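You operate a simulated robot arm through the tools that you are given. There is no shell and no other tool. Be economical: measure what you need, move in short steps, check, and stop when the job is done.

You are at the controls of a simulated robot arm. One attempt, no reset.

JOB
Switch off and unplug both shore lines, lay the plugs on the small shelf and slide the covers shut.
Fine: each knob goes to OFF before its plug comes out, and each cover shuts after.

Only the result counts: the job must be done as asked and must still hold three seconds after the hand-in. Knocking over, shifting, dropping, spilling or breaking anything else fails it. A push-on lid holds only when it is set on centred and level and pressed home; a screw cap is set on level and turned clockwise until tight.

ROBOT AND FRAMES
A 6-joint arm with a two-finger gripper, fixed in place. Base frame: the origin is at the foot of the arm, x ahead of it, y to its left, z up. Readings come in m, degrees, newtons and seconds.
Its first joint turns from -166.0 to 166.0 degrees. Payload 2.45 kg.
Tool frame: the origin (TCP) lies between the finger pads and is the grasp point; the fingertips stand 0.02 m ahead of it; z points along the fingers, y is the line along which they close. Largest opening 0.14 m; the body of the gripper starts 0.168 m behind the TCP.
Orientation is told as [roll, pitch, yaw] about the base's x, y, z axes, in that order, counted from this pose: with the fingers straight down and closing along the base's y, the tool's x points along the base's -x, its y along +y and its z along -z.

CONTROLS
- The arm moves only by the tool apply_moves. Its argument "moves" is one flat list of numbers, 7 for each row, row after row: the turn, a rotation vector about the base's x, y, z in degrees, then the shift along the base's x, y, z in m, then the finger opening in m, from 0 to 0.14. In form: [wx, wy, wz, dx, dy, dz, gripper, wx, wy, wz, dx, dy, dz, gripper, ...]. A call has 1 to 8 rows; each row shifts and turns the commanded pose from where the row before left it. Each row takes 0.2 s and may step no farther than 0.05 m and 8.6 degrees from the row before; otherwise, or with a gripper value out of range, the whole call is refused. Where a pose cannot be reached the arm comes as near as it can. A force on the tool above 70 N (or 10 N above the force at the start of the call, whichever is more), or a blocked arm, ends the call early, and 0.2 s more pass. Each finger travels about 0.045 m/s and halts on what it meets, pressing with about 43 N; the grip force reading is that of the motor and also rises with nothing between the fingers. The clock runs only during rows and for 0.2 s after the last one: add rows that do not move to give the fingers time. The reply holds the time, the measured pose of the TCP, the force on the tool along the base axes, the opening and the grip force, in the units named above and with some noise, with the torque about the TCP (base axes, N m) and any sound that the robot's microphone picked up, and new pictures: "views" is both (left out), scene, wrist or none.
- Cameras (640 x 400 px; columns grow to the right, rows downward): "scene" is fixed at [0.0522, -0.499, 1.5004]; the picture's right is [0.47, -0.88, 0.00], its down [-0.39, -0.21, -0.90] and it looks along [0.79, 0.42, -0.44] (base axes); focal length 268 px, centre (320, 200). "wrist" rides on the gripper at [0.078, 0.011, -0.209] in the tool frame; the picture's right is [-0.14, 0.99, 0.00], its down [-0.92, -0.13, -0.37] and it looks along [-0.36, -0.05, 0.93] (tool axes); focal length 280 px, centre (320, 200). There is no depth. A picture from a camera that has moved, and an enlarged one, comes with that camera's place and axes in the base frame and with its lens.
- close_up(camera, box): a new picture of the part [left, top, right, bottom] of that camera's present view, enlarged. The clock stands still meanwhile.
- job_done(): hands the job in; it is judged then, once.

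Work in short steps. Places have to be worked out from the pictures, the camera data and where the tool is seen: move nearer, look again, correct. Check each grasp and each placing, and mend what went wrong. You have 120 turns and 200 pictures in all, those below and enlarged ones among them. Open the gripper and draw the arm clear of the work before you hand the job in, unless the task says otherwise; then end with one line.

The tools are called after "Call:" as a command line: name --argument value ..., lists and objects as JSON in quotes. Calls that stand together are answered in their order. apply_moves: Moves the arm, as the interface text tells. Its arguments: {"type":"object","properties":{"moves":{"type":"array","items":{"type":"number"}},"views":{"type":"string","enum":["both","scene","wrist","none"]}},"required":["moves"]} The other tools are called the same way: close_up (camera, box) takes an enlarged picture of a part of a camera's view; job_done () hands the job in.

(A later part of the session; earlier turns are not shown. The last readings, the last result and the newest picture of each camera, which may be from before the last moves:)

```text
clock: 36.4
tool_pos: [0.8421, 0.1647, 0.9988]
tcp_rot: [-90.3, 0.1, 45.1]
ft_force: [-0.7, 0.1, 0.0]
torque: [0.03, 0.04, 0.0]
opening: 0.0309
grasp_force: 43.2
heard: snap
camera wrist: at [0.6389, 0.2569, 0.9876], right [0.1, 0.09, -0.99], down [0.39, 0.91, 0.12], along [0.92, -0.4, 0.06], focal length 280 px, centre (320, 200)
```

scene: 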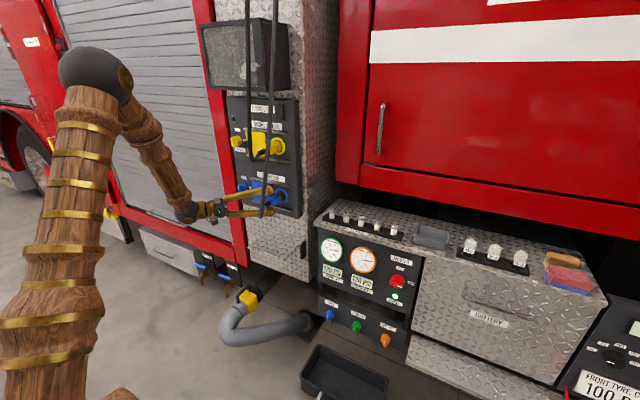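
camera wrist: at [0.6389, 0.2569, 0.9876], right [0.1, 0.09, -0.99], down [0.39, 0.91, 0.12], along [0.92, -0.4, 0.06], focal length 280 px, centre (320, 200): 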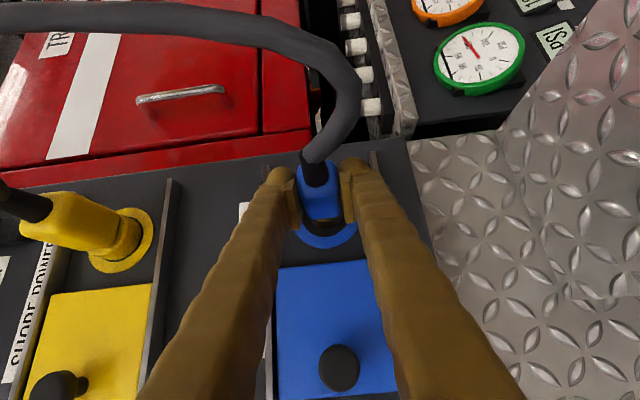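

Gripped at 0.031 m with a snap sound (probably the coupling latch). I pull straight out along -x.

Call:
apply_moves --moves '[0, 0, 0, -0.008, 0, 0, 0.01, 0, 0, 0, -0.01, 0, 0, 0.01, 0, 0, 0, -0.01, 0, 0, 0.01, 0, 0, 0, -0.01, 0, 0, 0.01, 0, 0, 0, 0, 0, 0, 0.01]'

```text
clock: 37.6
tool_pos: [0.8059, 0.1648, 0.9976]
tcp_rot: [-90.3, 0.1, 45.0]
ft_force: [0.9, 0.1, 0.2]
torque: [0.0, 0.05, -0.01]
opening: 0.0309
grasp_force: 42.9
camera wrist: at [0.6028, 0.2575, 0.9862], right [0.1, 0.09, -0.99], down [0.39, 0.91, 0.12], along [0.92, -0.4, 0.06], focal length 280 px, centre (320, 200)
```

scene: 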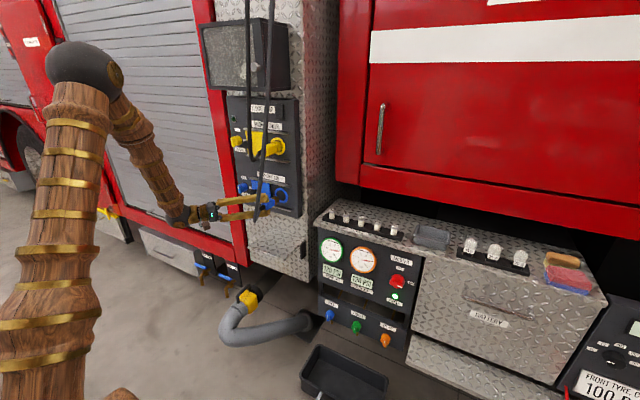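
wrist: 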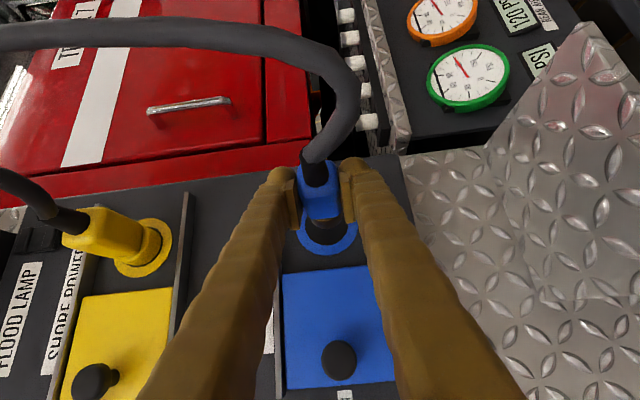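

The plug is sliding out with little force. I continue clear of the socket.

Call:
apply_moves --moves '[0, 0, 0, -0.015, 0, 0, 0.01, 0, 0, 0, -0.02, 0, 0, 0.01, 0, 0, 0, -0.02, 0.005, 0, 0.01, 0, 0, 0, -0.02, 0.01, 0, 0.01, 0, 0, 0, 0, 0.01, 0, 0.01, 0, 0, 0, 0, 0, 0, 0.01]'

Call:
close_up --camera "scene" --box '[200, 150, 320, 260]'

```text
clock: 39.0
tool_pos: [0.7307, 0.1908, 0.9998]
tcp_rot: [-90.3, 0.1, 45.1]
ft_force: [0.7, 0.6, 0.8]
torque: [0.02, 0.04, -0.01]
opening: 0.0308
grasp_force: 42.3
camera wrist: at [0.5285, 0.2832, 0.988], right [0.1, 0.09, -0.99], down [0.39, 0.91, 0.12], along [0.92, -0.4, 0.06], focal length 280 px, centre (320, 200)
```

scene: 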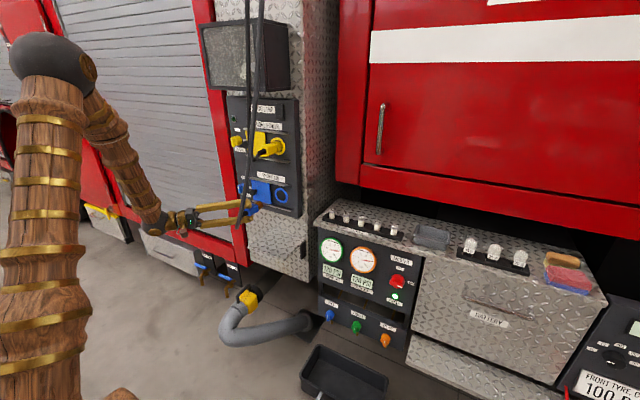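
wrist: 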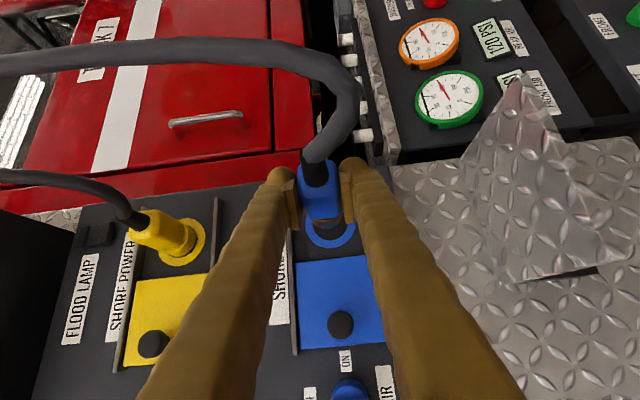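

```text
3.64 times, centred on (260, 205) of scene
camera zoom: at [0.0522, -0.499, 1.5004], right [0.47, -0.88, 0.0], down [-0.39, -0.21, -0.9], along [0.79, 0.42, -0.44], focal length 973 px, centre (538, 182)
```

zoom: 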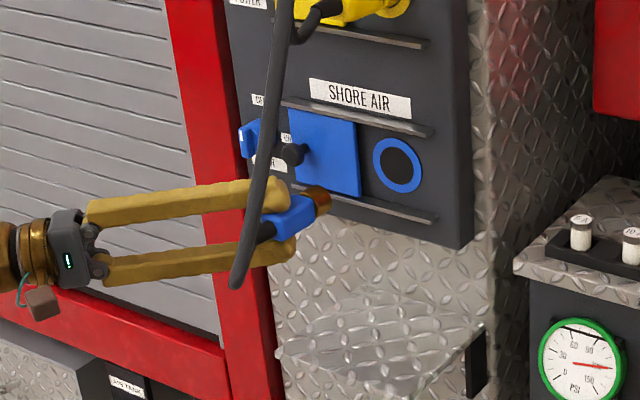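

The plug is out. A +90° turn about base x just spins the plug on its own axis and brings the tool to a 45° downward pitch with horizontal closing, which suits laying it down. I start and watch the cable.

Call:
apply_moves --moves '[8.5, 0, 0, 0, 0, 0, 0.01, 8.5, 0, 0, 0, 0, 0, 0.01, 8.5, 0, 0, 0, 0, 0, 0.01, 8.5, 0, 0, 0, 0, 0, 0.01, 8.5, 0, 0, 0, 0, 0, 0.01]'

Call:
close_up --camera "scene" --box '[170, 120, 320, 260]'

```text
clock: 40.2
tool_pos: [0.7293, 0.1895, 0.9986]
tcp_rot: [-57.3, -28.5, 36.2]
ft_force: [-0.8, -0.5, 0.4]
torque: [0.03, 0.07, -0.01]
opening: 0.0307
grasp_force: 42.6
camera wrist: at [0.5274, 0.266, 1.0534], right [0.1, 0.74, -0.67], down [0.39, 0.59, 0.71], along [0.91, -0.33, -0.23], focal length 280 px, centre (320, 200)
```

scene: 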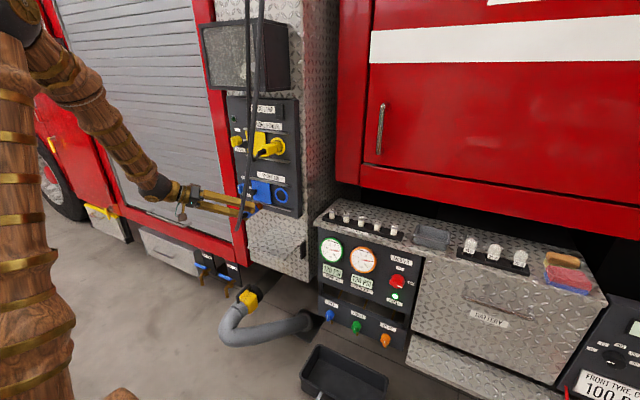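
wrist: 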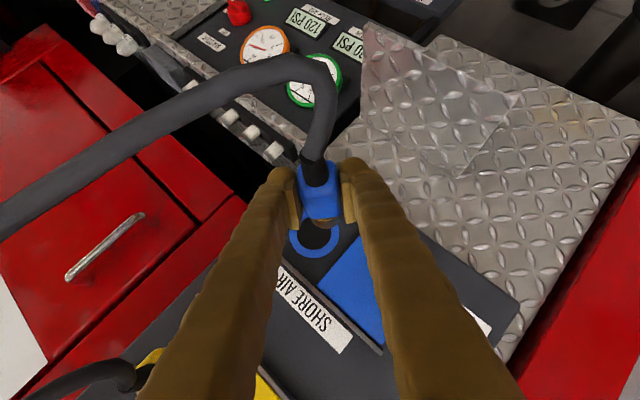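

```text
2.86 times, centred on (245, 190) of scene
camera zoom: at [0.0522, -0.499, 1.5004], right [0.47, -0.88, 0.0], down [-0.39, -0.21, -0.9], along [0.79, 0.42, -0.44], focal length 764 px, centre (534, 229)
```

zoom: 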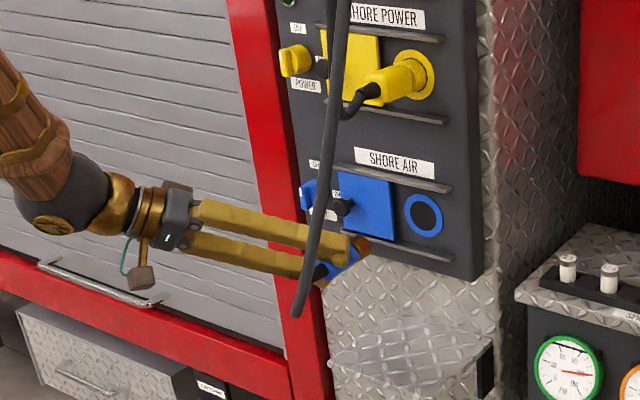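

The cable loops away on the -y side. I yaw -30° first so the palm swings away from it, then finish the spin about the plug axis.

Call:
apply_moves --moves '[0, 0, -7.5, 0, 0, 0, 0.01, 0, 0, -7.5, 0, 0, 0, 0.01, 0, 0, -7.5, 0, 0, 0, 0.01, 0, 0, -7.5, 0, 0, 0, 0.01, 6.93, -4, 0, 0, 0, 0, 0.01, 6.93, -4, 0, 0, 0, 0, 0.01, 6.93, -4, 0, 0, 0, 0, 0.01]'

Call:
close_up --camera "scene" --box '[170, 120, 320, 260]'

```text
clock: 41.8
tool_pos: [0.7302, 0.1904, 1.0001]
tcp_rot: [-31.8, -40.4, -8.4]
ft_force: [-0.2, -0.1, -0.8]
torque: [-0.01, 0.04, -0.01]
opening: 0.0309
grasp_force: 42.8
camera wrist: at [0.5784, 0.3326, 1.0802], right [0.56, 0.77, -0.31], down [0.46, 0.02, 0.89], along [0.69, -0.64, -0.35], focal length 280 px, centre (320, 200)
```

scene: 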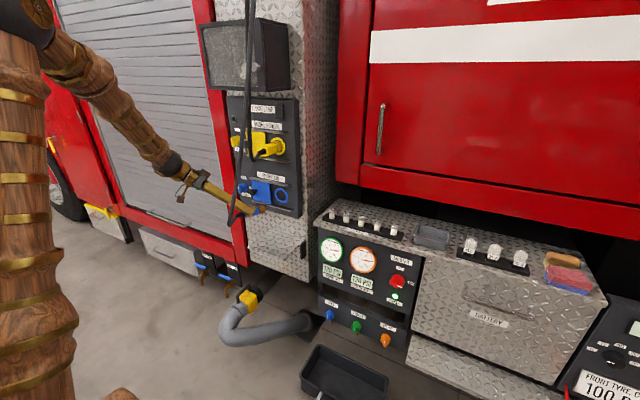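
wrist: 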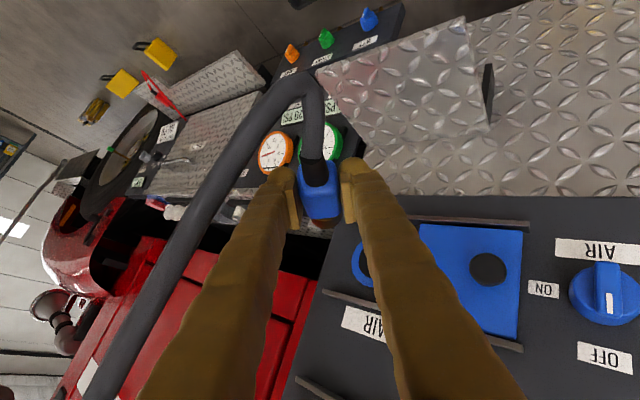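

```text
2.86 times, centred on (245, 190) of scene
camera zoom: at [0.0522, -0.499, 1.5004], right [0.47, -0.88, 0.0], down [-0.39, -0.21, -0.9], along [0.79, 0.42, -0.44], focal length 764 px, centre (534, 229)
```

zoom: 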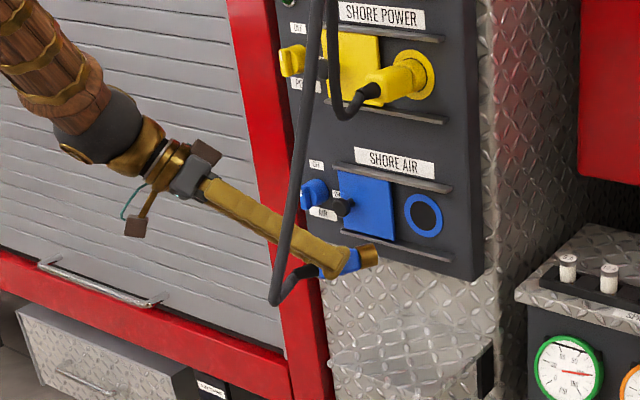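

Cable is clear. I finish the last 24° of spin and descend in front of the shelf.

Call:
apply_moves --moves '[6.93, -4, 0, 0, 0, 0, 0.01, 6.93, -4, 0, 0, 0, -0.02, 0.01, 6.93, -4, 0, 0, 0, -0.02, 0.01, 0, 0, 0, 0.01, -0.01, -0.03, 0.01, 0, 0, 0, 0.01, -0.01, -0.03, 0.01, 0, 0, 0, 0.01, -0.01, -0.03, 0.01, 0, 0, 0, 0, 0, 0, 0.01]'

Call:
close_up --camera "scene" --box '[200, 170, 320, 280]'

```text
clock: 43.4
tool_pos: [0.7638, 0.1565, 0.8669]
tcp_rot: [0.4, -44.8, -30.5]
ft_force: [-0.4, 0.2, -0.3]
torque: [0.04, 0.0, 0.05]
opening: 0.0307
grasp_force: 43.3
camera wrist: at [0.5936, 0.2689, 0.9602], right [0.58, 0.81, 0.1], down [0.27, -0.31, 0.91], along [0.77, -0.5, -0.4], focal length 280 px, centre (320, 200)
```

scene: 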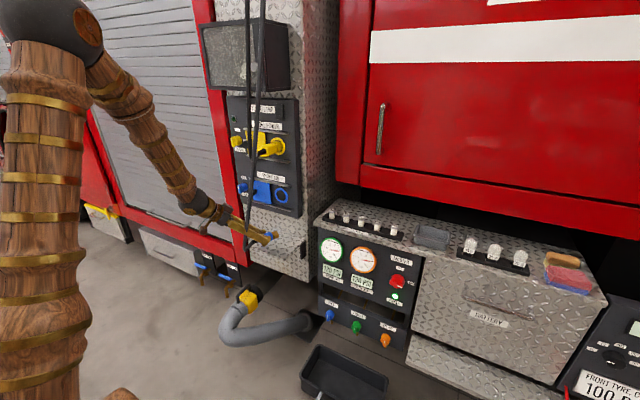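
wrist: 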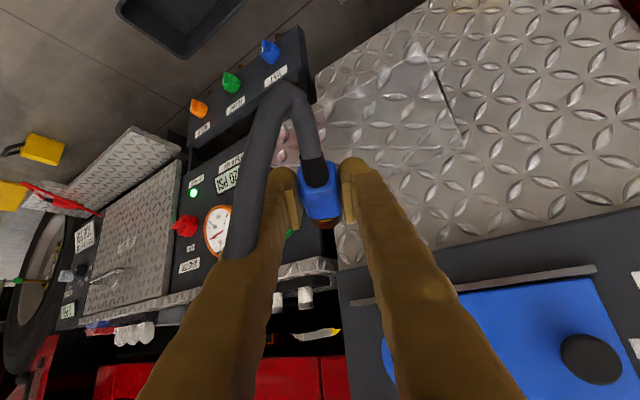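

```text
3.64 times, centred on (260, 225) of scene
camera zoom: at [0.0522, -0.499, 1.5004], right [0.47, -0.88, 0.0], down [-0.39, -0.21, -0.9], along [0.79, 0.42, -0.44], focal length 973 px, centre (538, 109)
```

zoom: 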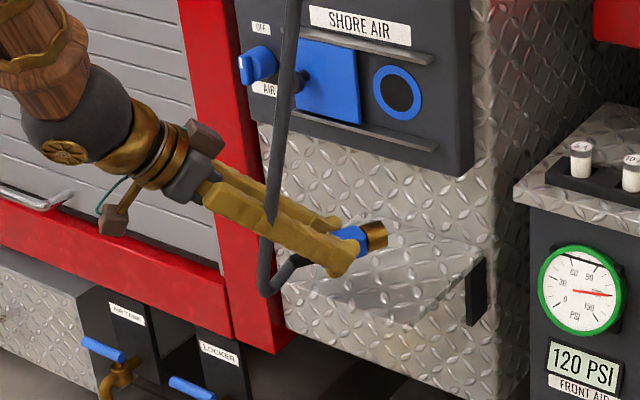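

The cable passes through the finger in the picture, so it has no contact — good. I move over the lay-down spot.

Call:
apply_moves --moves '[0, 0, 0, 0.02, -0.012, -0.007, 0.01, 0, 0, 0, 0.022, -0.012, -0.01, 0.01, 0, 0, 0, 0.022, -0.012, -0.01, 0.01, 0, 0, 0, 0, 0, -0.015, 0.01, 0, 0, 0, 0, 0, 0, 0.01]'

Call:
close_up --camera "scene" --box '[230, 200, 320, 280]'

```text
clock: 44.6
tool_pos: [0.8249, 0.1221, 0.8269]
tcp_rot: [0.5, -45.0, -30.4]
ft_force: [0.1, -0.1, -0.1]
torque: [0.01, 0.04, 0.03]
opening: 0.0307
grasp_force: 43.2
camera wrist: at [0.6546, 0.234, 0.9185], right [0.58, 0.81, 0.1], down [0.27, -0.31, 0.91], along [0.77, -0.5, -0.4], focal length 280 px, centre (320, 200)
```

scene: 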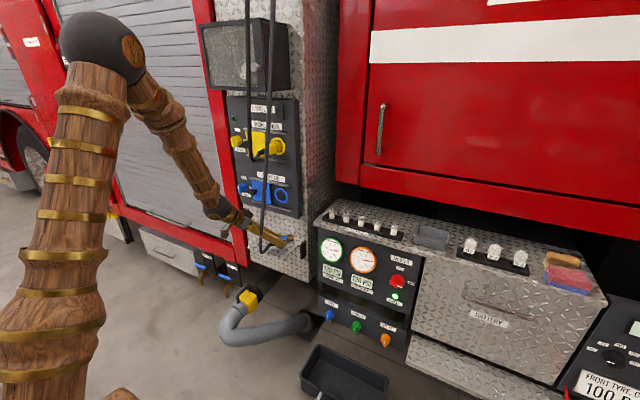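
wrist: 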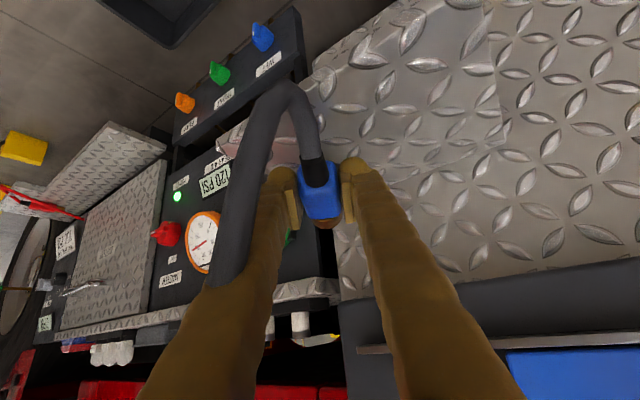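

```text
5.00 times, centred on (275, 240) of scene
camera zoom: at [0.0522, -0.499, 1.5004], right [0.47, -0.88, 0.0], down [-0.39, -0.21, -0.9], along [0.79, 0.42, -0.44], focal length 1338 px, centre (545, 0)
```

zoom: 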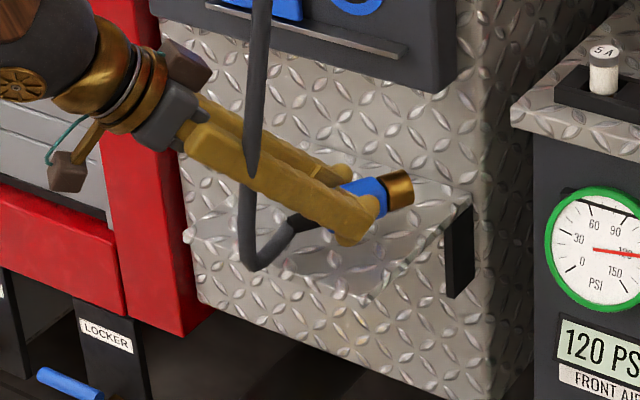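

Nose tip ≈(0.875,0.085), well within the shelf. I descend slowly.

Call:
apply_moves --moves '[0, 0, 0, 0.003, 0, -0.01, 0.01, 0, 0, 0, 0, 0, -0.008, 0.01, 0, 0, 0, 0, 0, -0.004, 0.01, 0, 0, 0, 0, 0, -0.003, 0.01, 0, 0, 0, 0, 0, 0, 0.01]' --views "none"

Call:
close_up --camera "scene" --box '[240, 210, 310, 270]'

```text
clock: 45.8
tool_pos: [0.8293, 0.1226, 0.8039]
tcp_rot: [0.5, -45.2, -30.5]
ft_force: [-8.4, -2.4, 63.3]
torque: [-0.71, 0.17, 0.02]
opening: 0.0309
grasp_force: 43.0
```

```text
6.67 times, centred on (275, 240) of scene
camera zoom: at [0.0522, -0.499, 1.5004], right [0.47, -0.88, 0.0], down [-0.39, -0.21, -0.9], along [0.79, 0.42, -0.44], focal length 1784 px, centre (620, -67)
```

zoom: 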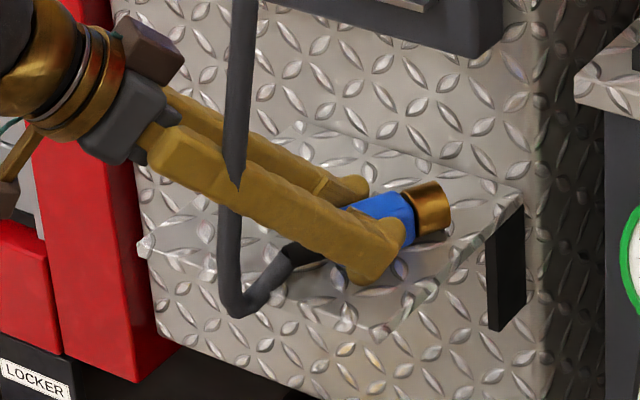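

Contact at z≈0.804. I relieve the force by 2 mm and then open gradually.

Call:
apply_moves --moves '[0, 0, 0, 0, 0, 0.002, 0.01, 0, 0, 0, 0, 0, 0, 0.03, 0, 0, 0, 0, 0, 0, 0.036, 0, 0, 0, 0, 0, 0, 0.045, 0, 0, 0, 0, 0, 0, 0.05, 0, 0, 0, 0, 0, 0, 0.05]' --views "wrist"

Call:
close_up --camera "scene" --box '[240, 210, 310, 270]'

```text
clock: 47.2
tool_pos: [0.8291, 0.1221, 0.8043]
tcp_rot: [0.5, -45.0, -30.4]
ft_force: [17.7, 0.8, 34.6]
torque: [-0.38, -0.21, 0.21]
opening: 0.0326
grasp_force: 0.1
camera wrist: at [0.658, 0.234, 0.8972], right [0.58, 0.81, 0.1], down [0.27, -0.31, 0.91], along [0.77, -0.5, -0.4], focal length 280 px, centre (320, 200)
```

wrist: 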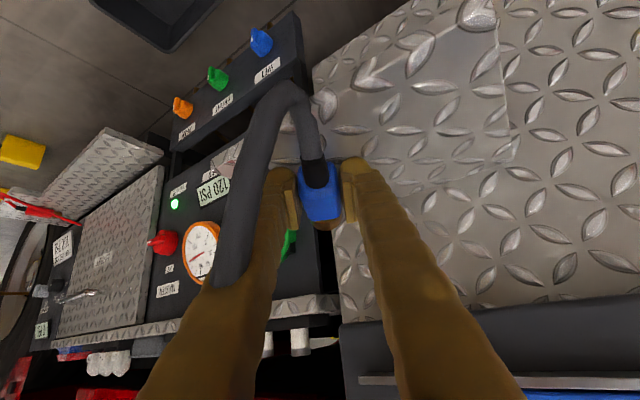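

```text
6.67 times, centred on (275, 240) of scene
camera zoom: at [0.0522, -0.499, 1.5004], right [0.47, -0.88, 0.0], down [-0.39, -0.21, -0.9], along [0.79, 0.42, -0.44], focal length 1784 px, centre (620, -67)
```

zoom: 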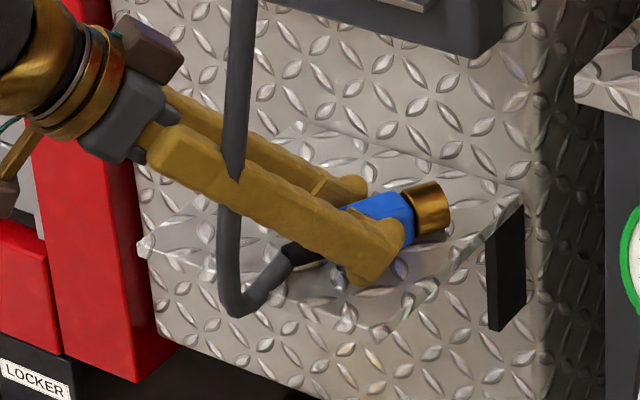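

Still pressing 35 N and the fingers barely opened. I raise a few mm more and keep opening.

Call:
apply_moves --moves '[0, 0, 0, 0, 0, 0.002, 0.05, 0, 0, 0, 0, 0, 0.002, 0.05, 0, 0, 0, 0, 0, 0, 0.05, 0, 0, 0, 0, 0, 0, 0.05]' --views "none"

Call:
close_up --camera "scene" --box '[240, 210, 310, 270]'

```text
clock: 48.2
tool_pos: [0.8278, 0.1219, 0.8066]
tcp_rot: [0.4, -44.9, -30.4]
ft_force: [-0.2, 0.2, 0.7]
torque: [-0.01, 0.01, 0.01]
opening: 0.05
grasp_force: 0.2
```

```text
6.67 times, centred on (275, 240) of scene
camera zoom: at [0.0522, -0.499, 1.5004], right [0.47, -0.88, 0.0], down [-0.39, -0.21, -0.9], along [0.79, 0.42, -0.44], focal length 1784 px, centre (620, -67)
```

zoom: 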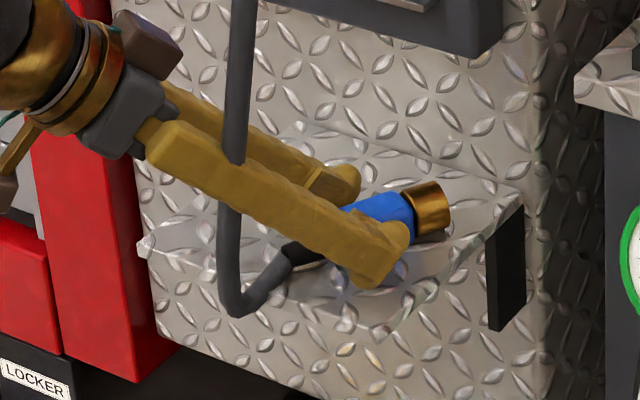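

Released and the plug rests on the shelf. I withdraw along the tool axis.

Call:
apply_moves --moves '[0, 0, 0, 0, 0, 0, 0.06, 0, 0, 0, -0.012, 0.007, 0.014, 0.06, 0, 0, 0, -0.018, 0.01, 0.021, 0.06, 0, 0, 0, -0.02, 0.012, 0.025, 0.06, 0, 0, 0, -0.02, 0.012, 0.025, 0.07, 0, 0, 0, -0.01, 0.02, 0.035, 0.07]'

Call:
close_up --camera "scene" --box '[240, 200, 320, 270]'

```text
clock: 49.6
tool_pos: [0.7481, 0.1836, 0.9258]
tcp_rot: [0.3, -44.9, -30.4]
ft_force: [0.7, 0.6, -1.2]
torque: [0.04, -0.03, -0.04]
opening: 0.0701
grasp_force: 0.1
camera wrist: at [0.5774, 0.2944, 1.0192], right [0.58, 0.81, 0.1], down [0.27, -0.31, 0.91], along [0.77, -0.5, -0.4], focal length 280 px, centre (320, 200)
```

scene: 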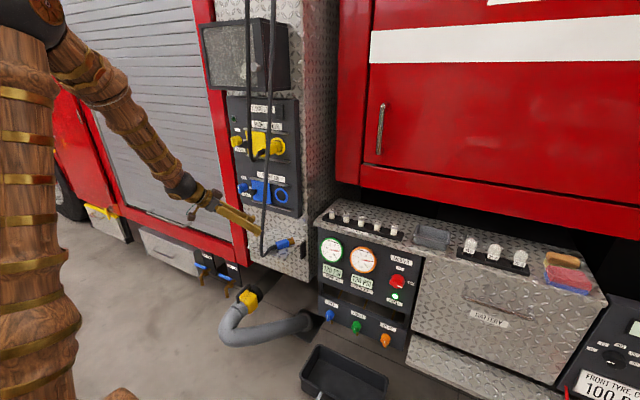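
wrist: 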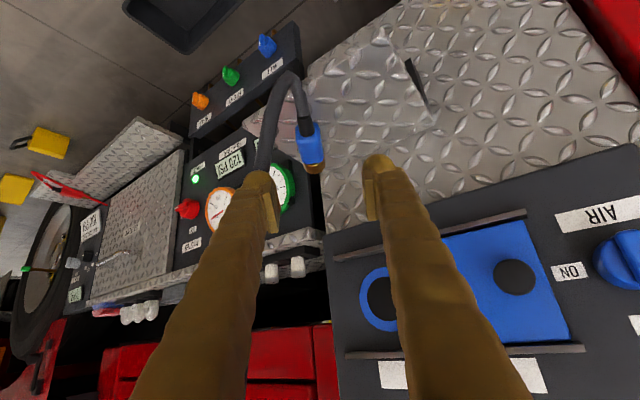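

```text
5.71 times, centred on (280, 235) of scene
camera zoom: at [0.0522, -0.499, 1.5004], right [0.47, -0.88, 0.0], down [-0.39, -0.21, -0.9], along [0.79, 0.42, -0.44], focal length 1529 px, centre (549, 0)
```

zoom: 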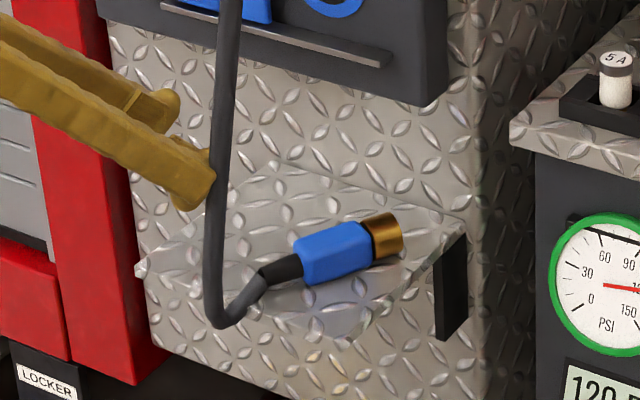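

The blue plug lies securely on the shelf. Next the yellow: I undo the spin and yaw and rise to the left of it.

Call:
apply_moves --moves '[0, 0, 0, -0.01, 0.03, 0.03, 0.07, 0, 0, 0, -0.01, 0.03, 0.04, 0.07, -7.36, 4.25, 0, 0, 0.02, 0.03, 0.07, -7.36, 4.25, 0, 0, 0.015, 0.03, 0.07, -7.36, 4.25, 0, 0, 0.015, 0.03, 0.07, -7.36, 4.25, 0, 0, 0.01, 0.03, 0.07, -7.36, 4.25, 0, 0, 0, 0.03, 0.07, -7.36, 4.25, 0, 0, 0, 0.03, 0.07]' --views "none"

Call:
apply_moves --moves '[-7.36, 4.25, 0, 0, 0, 0.03, 0.07, -7.36, 4.25, 0, 0, 0, 0.015, 0.07, -7.36, 4.25, 0, 0, 0, 0, 0.07, -7.36, 4.25, 0, 0, 0, 0, 0.07, -4.33, 2.5, 0, 0, 0, 0, 0.07, 0, 0, 7.5, 0, 0, 0, 0.08, 0, 0, 7.5, 0, 0, 0, 0.08, 0, 0, 7.5, 0, 0, 0, 0.08]'

```text
refused: row 2 steps farther than a row can; nothing moved
```

```text
clock: 51.4
tool_pos: [0.747, 0.1828, 0.9728]
tcp_rot: [-48.5, -33.5, 24.4]
ft_force: [-1.3, 0.0, 0.1]
torque: [0.02, 0.01, 0.02]
opening: 0.0801
grasp_force: 0.0
camera wrist: at [0.5547, 0.2761, 1.0379], right [0.21, 0.81, -0.54], down [0.45, 0.41, 0.79], along [0.87, -0.41, -0.28], focal length 280 px, centre (320, 200)
```

scene: 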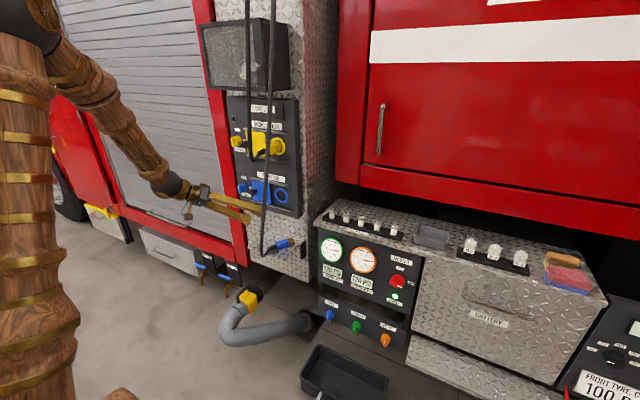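
wrist: 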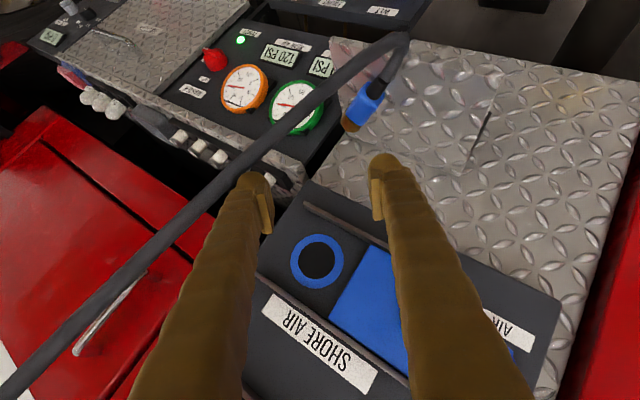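

Only the second call ran (harmless: part of the spin). I complete the orientation and move left at blue height; I'll shut the blue cover first since its plug is out.

Call:
apply_moves --moves '[-8.43, 1.11, 0, -0.005, 0.03, 0.005, 0.05, -8.43, 1.11, 0, -0.005, 0.03, 0.005, 0.03, -8.43, 1.11, 0, 0, 0.03, 0.005, 0.0, -8.43, 1.11, 0, 0, 0.03, 0.005, 0.0, -8.43, 1.11, 0, 0, 0.03, 0.004, 0.0, -8.43, 1.11, 0, 0, 0.01, 0, 0.0, 0, 0, 7.5, 0, 0, 0, 0.0, 0, 0, 0, 0, 0, 0, 0.0]'

Call:
close_up --camera "wrist" --box '[120, 50, 460, 270]'

```text
clock: 53.2
tool_pos: [0.7377, 0.3448, 0.9969]
tcp_rot: [-89.9, -0.3, 44.9]
ft_force: [-0.1, 0.2, -1.0]
torque: [-0.04, 0.01, -0.01]
opening: 0.0
grasp_force: 29.8
camera wrist: at [0.5352, 0.4366, 0.9863], right [0.1, 0.1, -0.99], down [0.39, 0.91, 0.13], along [0.92, -0.4, 0.05], focal length 280 px, centre (320, 200)
```

scene: 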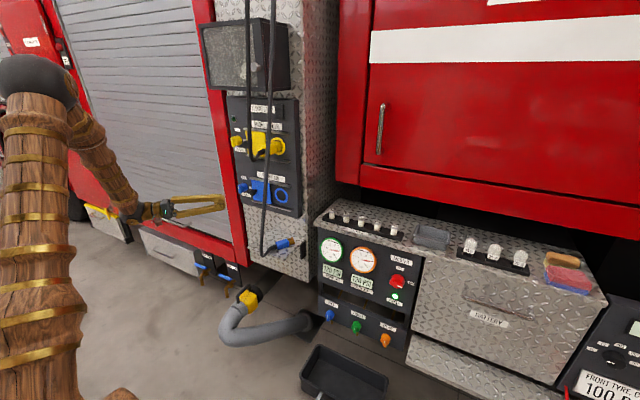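
wrist: 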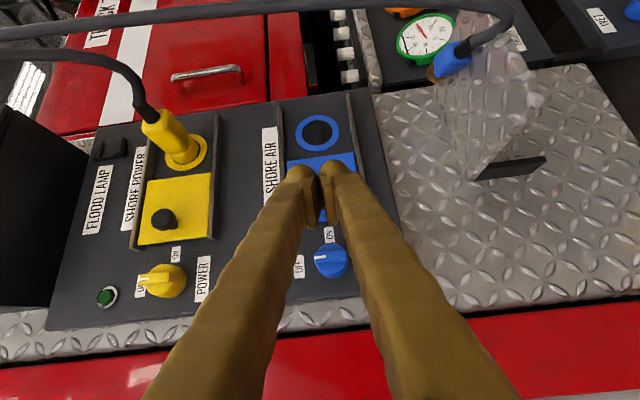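

```text
1.82 times, centred on (290, 160) of wrist
camera zoom: at [0.5352, 0.4366, 0.9863], right [0.1, 0.1, -0.99], down [0.39, 0.91, 0.13], along [0.92, -0.4, 0.05], focal length 510 px, centre (374, 273)
```

zoom: 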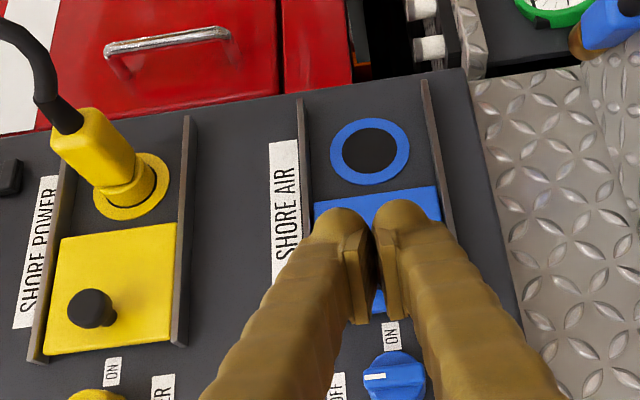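

Worked out: socket y≈0.152, cover spans y 0.20–0.305, handle ≈(0.88,0.285,0.998), so it must slide ≈0.10 m toward -y. I'll grip the handle above/below and drag it.

Call:
apply_moves --moves '[0, 0, 0, 0.03, 0, 0, 0.03, 0, 0, 0, 0.03, 0, 0, 0.05, 0, 0, 0, 0.022, -0.002, 0.001, 0.055, 0, 0, 0, 0.02, -0.02, 0, 0.055, 0, 0, 0, 0.018, -0.018, 0, 0.055, 0, 0, 0, 0.01, -0.01, 0, 0.055, 0, 0, 0, 0, 0, 0, 0.055]'

Call:
close_up --camera "wrist" --box '[230, 80, 410, 260]'

```text
clock: 54.8
tool_pos: [0.864, 0.2933, 0.9977]
tcp_rot: [-89.9, -0.3, 44.9]
ft_force: [0.2, -1.0, -0.5]
torque: [0.01, 0.0, -0.01]
opening: 0.0553
grasp_force: 0.1
camera wrist: at [0.6621, 0.3857, 0.9863], right [0.1, 0.1, -0.99], down [0.39, 0.91, 0.13], along [0.92, -0.4, 0.05], focal length 280 px, centre (320, 200)
```

scene: 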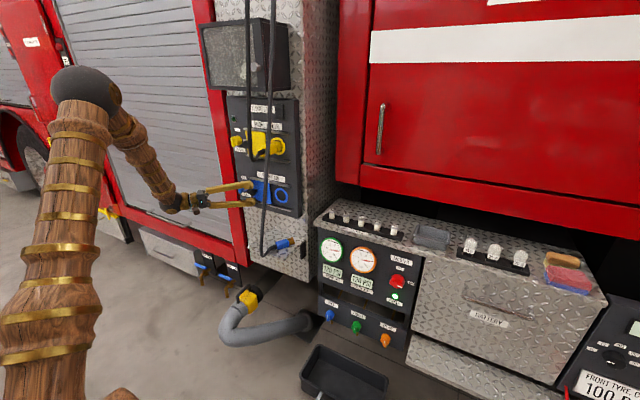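
wrist: 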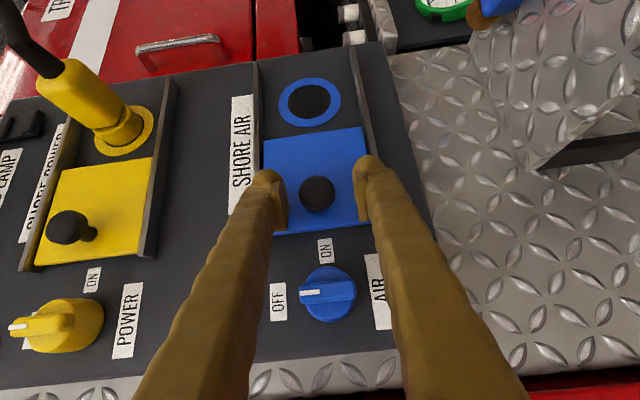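

```text
2.22 times, centred on (320, 170) of wrist
camera zoom: at [0.6621, 0.3857, 0.9863], right [0.1, 0.1, -0.99], down [0.39, 0.91, 0.13], along [0.92, -0.4, 0.05], focal length 623 px, centre (320, 267)
```

zoom: 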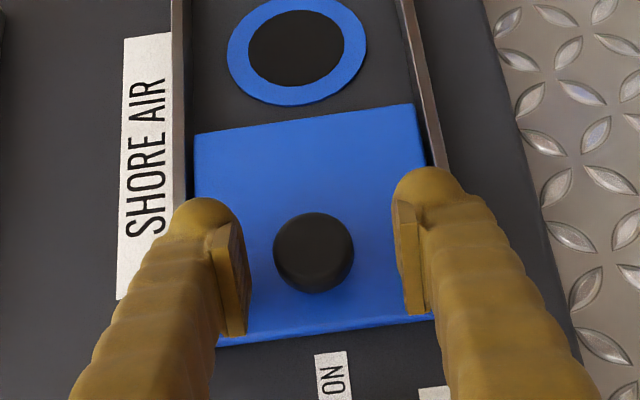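

The handle is between the pads. I close on it.

Call:
apply_moves --moves '[0, 0, 0, 0, 0, 0, 0.03, 0, 0, 0, 0, 0, 0, 0.01, 0, 0, 0, 0, 0, 0, 0.01, 0, 0, 0, 0, -0.01, 0, 0.01, 0, 0, 0, 0, -0.02, 0, 0.01, 0, 0, 0, 0, -0.02, 0, 0.01, 0, 0, 0, 0, -0.02, 0, 0.01]' --views "wrist"

```text
clock: 56.4
tool_pos: [0.8652, 0.2228, 0.9995]
tcp_rot: [-90.0, -0.3, 44.9]
ft_force: [-13.4, 0.0, 42.1]
torque: [-0.3, -0.49, -0.35]
opening: 0.0284
grasp_force: 45.1
camera wrist: at [0.6624, 0.3162, 0.9885], right [0.1, 0.1, -0.99], down [0.39, 0.91, 0.13], along [0.91, -0.4, 0.05], focal length 280 px, centre (320, 200)
```

wrist: 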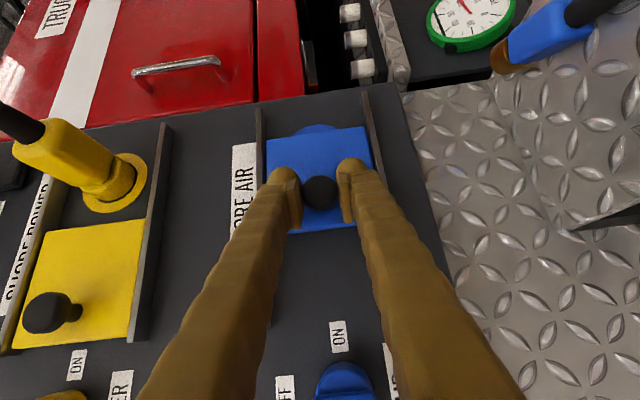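

It slides. I ease the vertical load by +2 mm and continue the remaining ~0.03 m.

Call:
apply_moves --moves '[0, 0, 0, 0, -0.01, 0.002, 0.01, 0, 0, 0, 0, -0.01, 0, 0.01, 0, 0, 0, 0, -0.006, 0, 0.01, 0, 0, 0, 0, -0.005, 0, 0.01, 0, 0, 0, 0, 0, 0, 0.01]' --views "wrist"

Call:
close_up --camera "scene" --box '[225, 160, 315, 230]'

```text
clock: 57.6
tool_pos: [0.8656, 0.1913, 0.9996]
tcp_rot: [-90.0, -0.2, 44.9]
ft_force: [-55.7, -0.3, 13.0]
torque: [-0.11, -0.25, -0.47]
opening: 0.0285
grasp_force: 44.5
camera wrist: at [0.6625, 0.285, 0.9892], right [0.1, 0.1, -0.99], down [0.39, 0.91, 0.13], along [0.91, -0.4, 0.05], focal length 280 px, centre (320, 200)
```

wrist: 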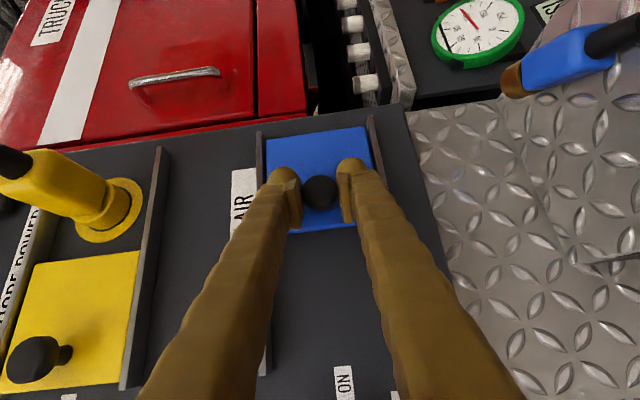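

```text
5.71 times, centred on (270, 195) of scene
camera zoom: at [0.0522, -0.499, 1.5004], right [0.47, -0.88, 0.0], down [-0.39, -0.21, -0.9], along [0.79, 0.42, -0.44], focal length 1529 px, centre (606, 229)
```

zoom: 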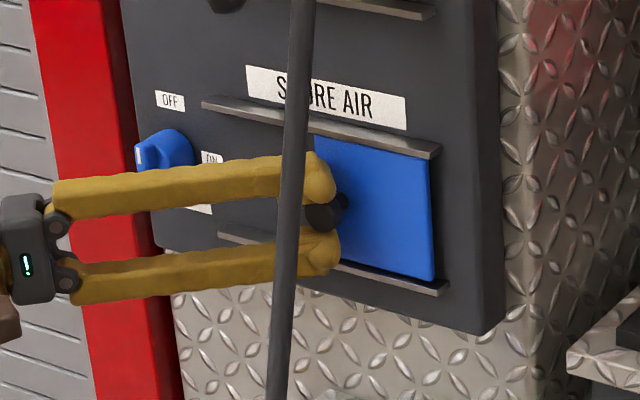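

The cover now hides the socket. I nudge further until it meets its stop, easing the x-load.

Call:
apply_moves --moves '[0, 0, 0, -0.002, -0.003, 0, 0.01, 0, 0, 0, 0, -0.003, 0, 0.01, 0, 0, 0, 0, 0, 0, 0.01]' --views "none"

```text
clock: 58.4
tool_pos: [0.8664, 0.1873, 0.9998]
tcp_rot: [-90.0, -0.3, 45.1]
ft_force: [-24.6, 15.3, -3.8]
torque: [0.05, 0.05, 0.18]
opening: 0.0285
grasp_force: 45.2
```

Call:
apply_moves --moves '[0, 0, 0, -0.001, -0.003, 0, 0.01, 0, 0, 0, 0, -0.002, 0, 0.01, 0, 0, 0, 0, 0, 0, 0.01]' --views "none"

```text
clock: 59.2
tool_pos: [0.8644, 0.1831, 0.9987]
tcp_rot: [-89.9, -0.3, 45.1]
ft_force: [-3.9, 63.0, -14.7]
torque: [0.16, 0.2, 0.78]
opening: 0.029
grasp_force: 44.8
```

The 63 N sideways load shows it is at its stop. I release, back off along the tool axis and check.

Call:
apply_moves --moves '[0, 0, 0, 0, 0.004, 0, 0.01, 0, 0, 0, 0, 0, 0, 0.05, 0, 0, 0, 0, 0, 0, 0.06, 0, 0, 0, 0, 0, 0, 0.06, 0, 0, 0, -0.025, 0.025, 0, 0.06, 0, 0, 0, -0.025, 0.025, 0, 0.06, 0, 0, 0, -0.02, 0.03, 0.02, 0.07, 0, 0, 0, -0.01, 0.03, 0.035, 0.07]'

Call:
close_up --camera "scene" --box '[225, 160, 315, 230]'

```text
clock: 61.0
tool_pos: [0.7841, 0.2918, 1.0565]
tcp_rot: [-90.0, -0.3, 45.0]
ft_force: [0.3, 1.0, -0.2]
torque: [0.0, -0.03, 0.02]
opening: 0.0699
grasp_force: 0.0
camera wrist: at [0.5813, 0.3856, 1.0452], right [0.1, 0.1, -0.99], down [0.39, 0.91, 0.13], along [0.92, -0.4, 0.05], focal length 280 px, centre (320, 200)
```

scene: 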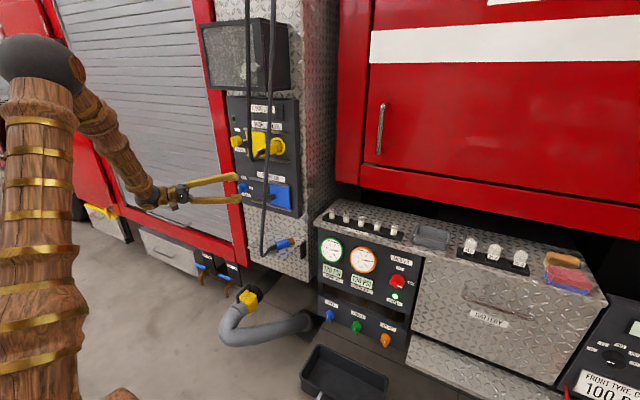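
wrist: 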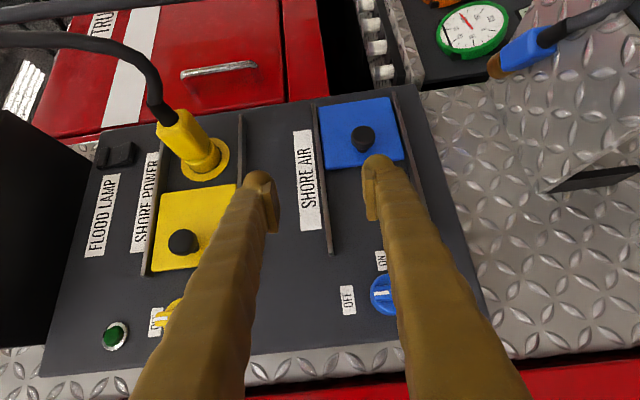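

```text
5.71 times, centred on (270, 195) of scene
camera zoom: at [0.0522, -0.499, 1.5004], right [0.47, -0.88, 0.0], down [-0.39, -0.21, -0.9], along [0.79, 0.42, -0.44], focal length 1529 px, centre (606, 229)
```

zoom: 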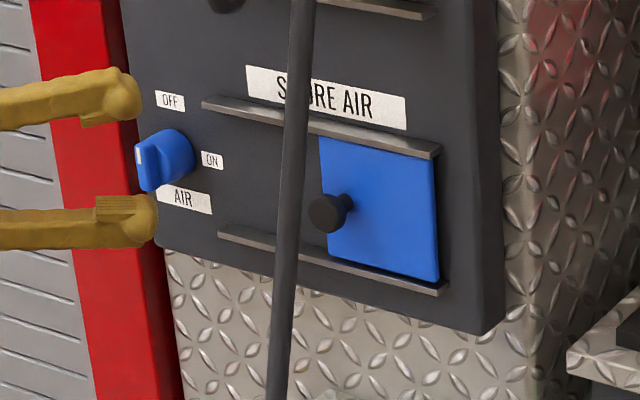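

Blue cover fully shut. Now I rise to the yellow plug's height and look.

Call:
apply_moves --moves '[0, 0, 0, -0.01, 0, 0.045, 0.08, 0, 0, 0, -0.01, 0, 0.045, 0.08, 0, 0, 0, 0, 0, 0.045, 0.08, 0, 0, 0, 0, 0, 0.028, 0.08, 0, 0, 0, 0.005, -0.03, 0, 0.08, 0, 0, 0, 0.005, -0.03, 0, 0.08, 0, 0, 0, 0, 0, 0, 0.08]'

Call:
close_up --camera "wrist" --box '[230, 70, 410, 250]'

Call:
close_up --camera "scene" --box '[225, 110, 315, 180]'

```text
clock: 62.6
tool_pos: [0.773, 0.233, 1.217]
tcp_rot: [-89.8, -0.3, 44.9]
ft_force: [-0.1, 0.2, 0.2]
torque: [-0.02, 0.0, -0.03]
opening: 0.0799
grasp_force: 0.0
camera wrist: at [0.5707, 0.3268, 1.2059], right [0.1, 0.1, -0.99], down [0.39, 0.91, 0.13], along [0.92, -0.4, 0.05], focal length 280 px, centre (320, 200)
```

scene: 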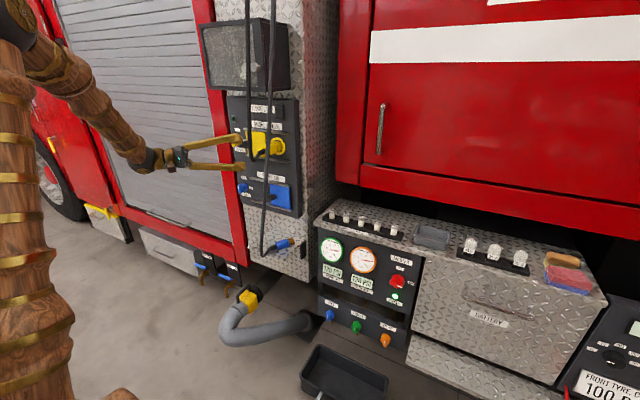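
wrist: 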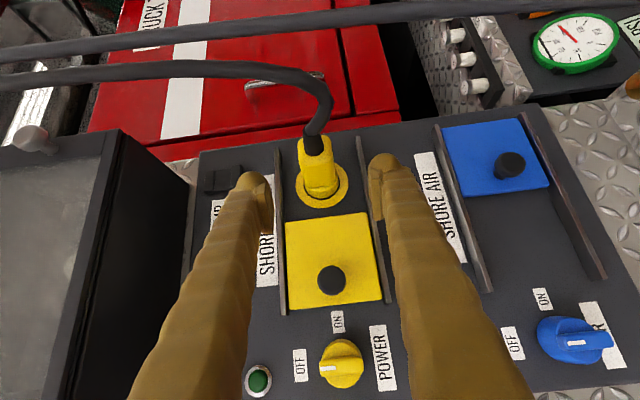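

```text
2.22 times, centred on (320, 160) of wrist
camera zoom: at [0.5707, 0.3268, 1.2059], right [0.1, 0.1, -0.99], down [0.39, 0.91, 0.13], along [0.92, -0.4, 0.05], focal length 623 px, centre (320, 289)
```

zoom: 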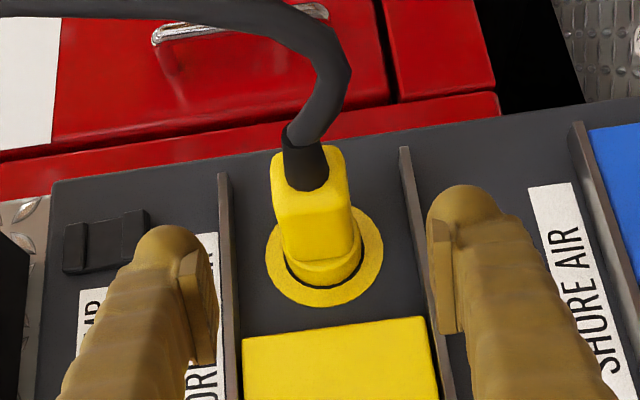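

```text
5.71 times, centred on (270, 145) of scene
camera zoom: at [0.0522, -0.499, 1.5004], right [0.47, -0.88, 0.0], down [-0.39, -0.21, -0.9], along [0.79, 0.42, -0.44], focal length 1529 px, centre (606, 514)
```

zoom: 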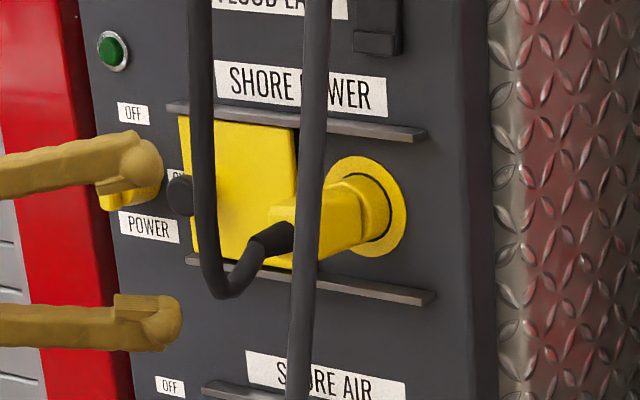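

Yellow body centre ≈(0.86,0.154,1.220). I advance along the tool axis to the same relative grasp point, 3 mm higher.

Call:
apply_moves --moves '[0, 0, 0, 0.02, -0.02, 0.003, 0.075, 0, 0, 0, 0.02, -0.02, 0, 0.075, 0, 0, 0, 0.016, -0.015, 0, 0.075, 0, 0, 0, 0.014, -0.013, 0, 0.075, 0, 0, 0, 0, 0, 0, 0.075]' --views "none"

Call:
close_up --camera "wrist" --box '[240, 80, 400, 240]'

Call:
close_up --camera "scene" --box '[225, 110, 315, 180]'

```text
clock: 63.8
tool_pos: [0.8449, 0.1678, 1.2197]
tcp_rot: [-90.0, -0.3, 45.1]
ft_force: [-0.1, -0.6, 0.7]
torque: [0.02, -0.03, 0.02]
opening: 0.075
grasp_force: 0.0
```

```text
2.50 times, centred on (320, 160) of wrist
camera zoom: at [0.6419, 0.2596, 1.2096], right [0.1, 0.1, -0.99], down [0.39, 0.91, 0.13], along [0.92, -0.4, 0.05], focal length 701 px, centre (320, 300)
```

zoom: 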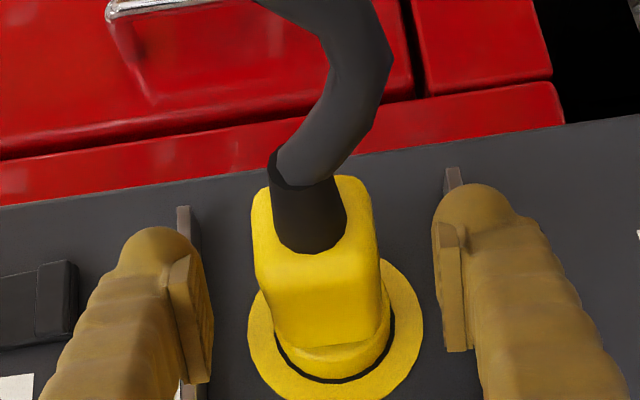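

```text
5.71 times, centred on (270, 145) of scene
camera zoom: at [0.0522, -0.499, 1.5004], right [0.47, -0.88, 0.0], down [-0.39, -0.21, -0.9], along [0.79, 0.42, -0.44], focal length 1529 px, centre (606, 514)
```

zoom: 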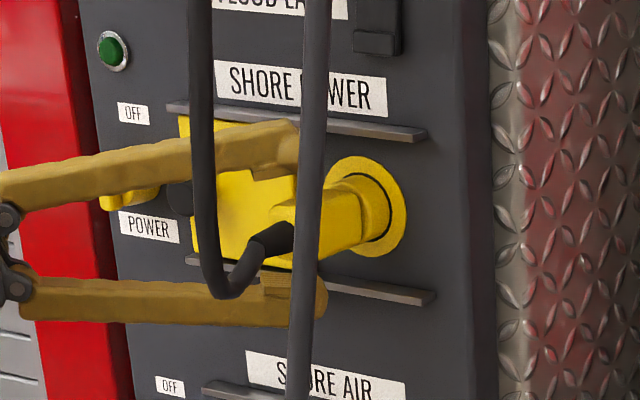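

Well placed. I close.

Call:
apply_moves --moves '[0, 0, 0, 0, -0.002, 0.001, 0.05, 0, 0, 0, 0, 0, 0, 0.03, 0, 0, 0, 0, 0, 0, 0.015, 0, 0, 0, 0, 0, 0, 0.015, 0, 0, 0, 0, 0, 0, 0.015]' --views "none"

```text
clock: 65.0
tool_pos: [0.845, 0.1653, 1.2211]
tcp_rot: [-89.9, -0.3, 45.0]
ft_force: [0.1, -0.6, -0.8]
torque: [0.01, 0.06, 0.01]
opening: 0.0369
grasp_force: 42.5
heard: snap
```

Gripped at 0.037 m, with the same latch snap. I pull straight out along -x.

Call:
apply_moves --moves '[0, 0, 0, -0.008, 0, 0, 0.015, 0, 0, 0, -0.01, 0, 0, 0.015, 0, 0, 0, -0.015, 0, 0, 0.015, 0, 0, 0, -0.02, 0, 0, 0.015, 0, 0, 0, -0.02, 0, 0, 0.015, 0, 0, 0, -0.02, 0.005, 0, 0.015, 0, 0, 0, -0.02, 0.01, 0, 0.015, 0, 0, 0, 0, 0, 0, 0.015]'

Call:
close_up --camera "scene" --box '[205, 110, 315, 190]'

```text
clock: 66.8
tool_pos: [0.732, 0.1799, 1.2227]
tcp_rot: [-89.9, -0.3, 44.9]
ft_force: [0.3, -0.4, -2.0]
torque: [-0.01, 0.03, -0.01]
opening: 0.0368
grasp_force: 43.3
camera wrist: at [0.5294, 0.2728, 1.2126], right [0.1, 0.1, -0.99], down [0.39, 0.91, 0.13], along [0.92, -0.4, 0.05], focal length 280 px, centre (320, 200)
```

scene: 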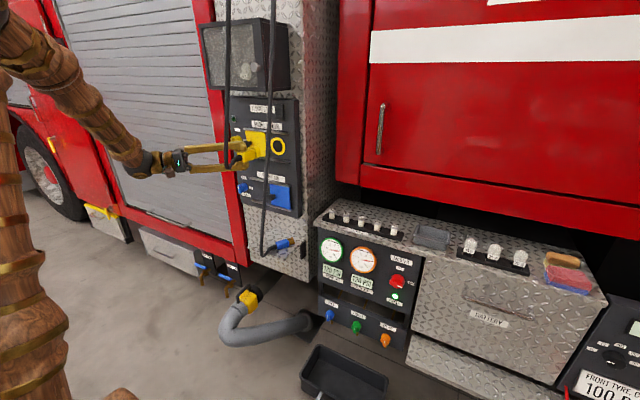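
wrist: 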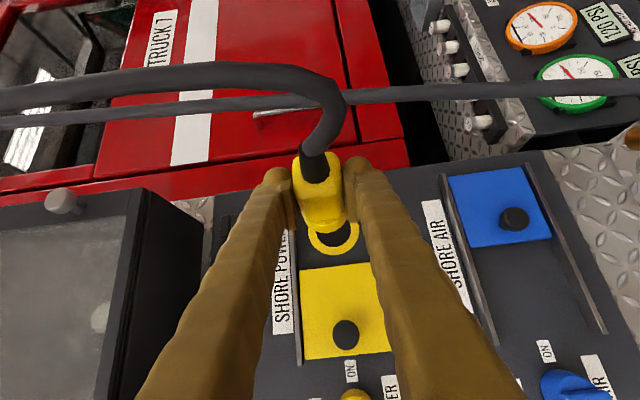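

```text
5.00 times, centred on (260, 150) of scene
camera zoom: at [0.0522, -0.499, 1.5004], right [0.47, -0.88, 0.0], down [-0.39, -0.21, -0.9], along [0.79, 0.42, -0.44], focal length 1338 px, centre (620, 450)
```

zoom: 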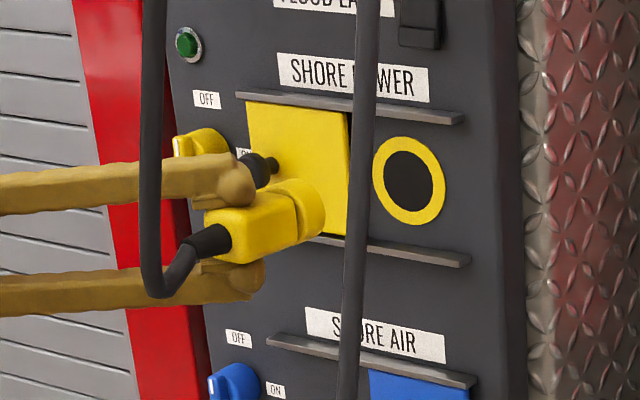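

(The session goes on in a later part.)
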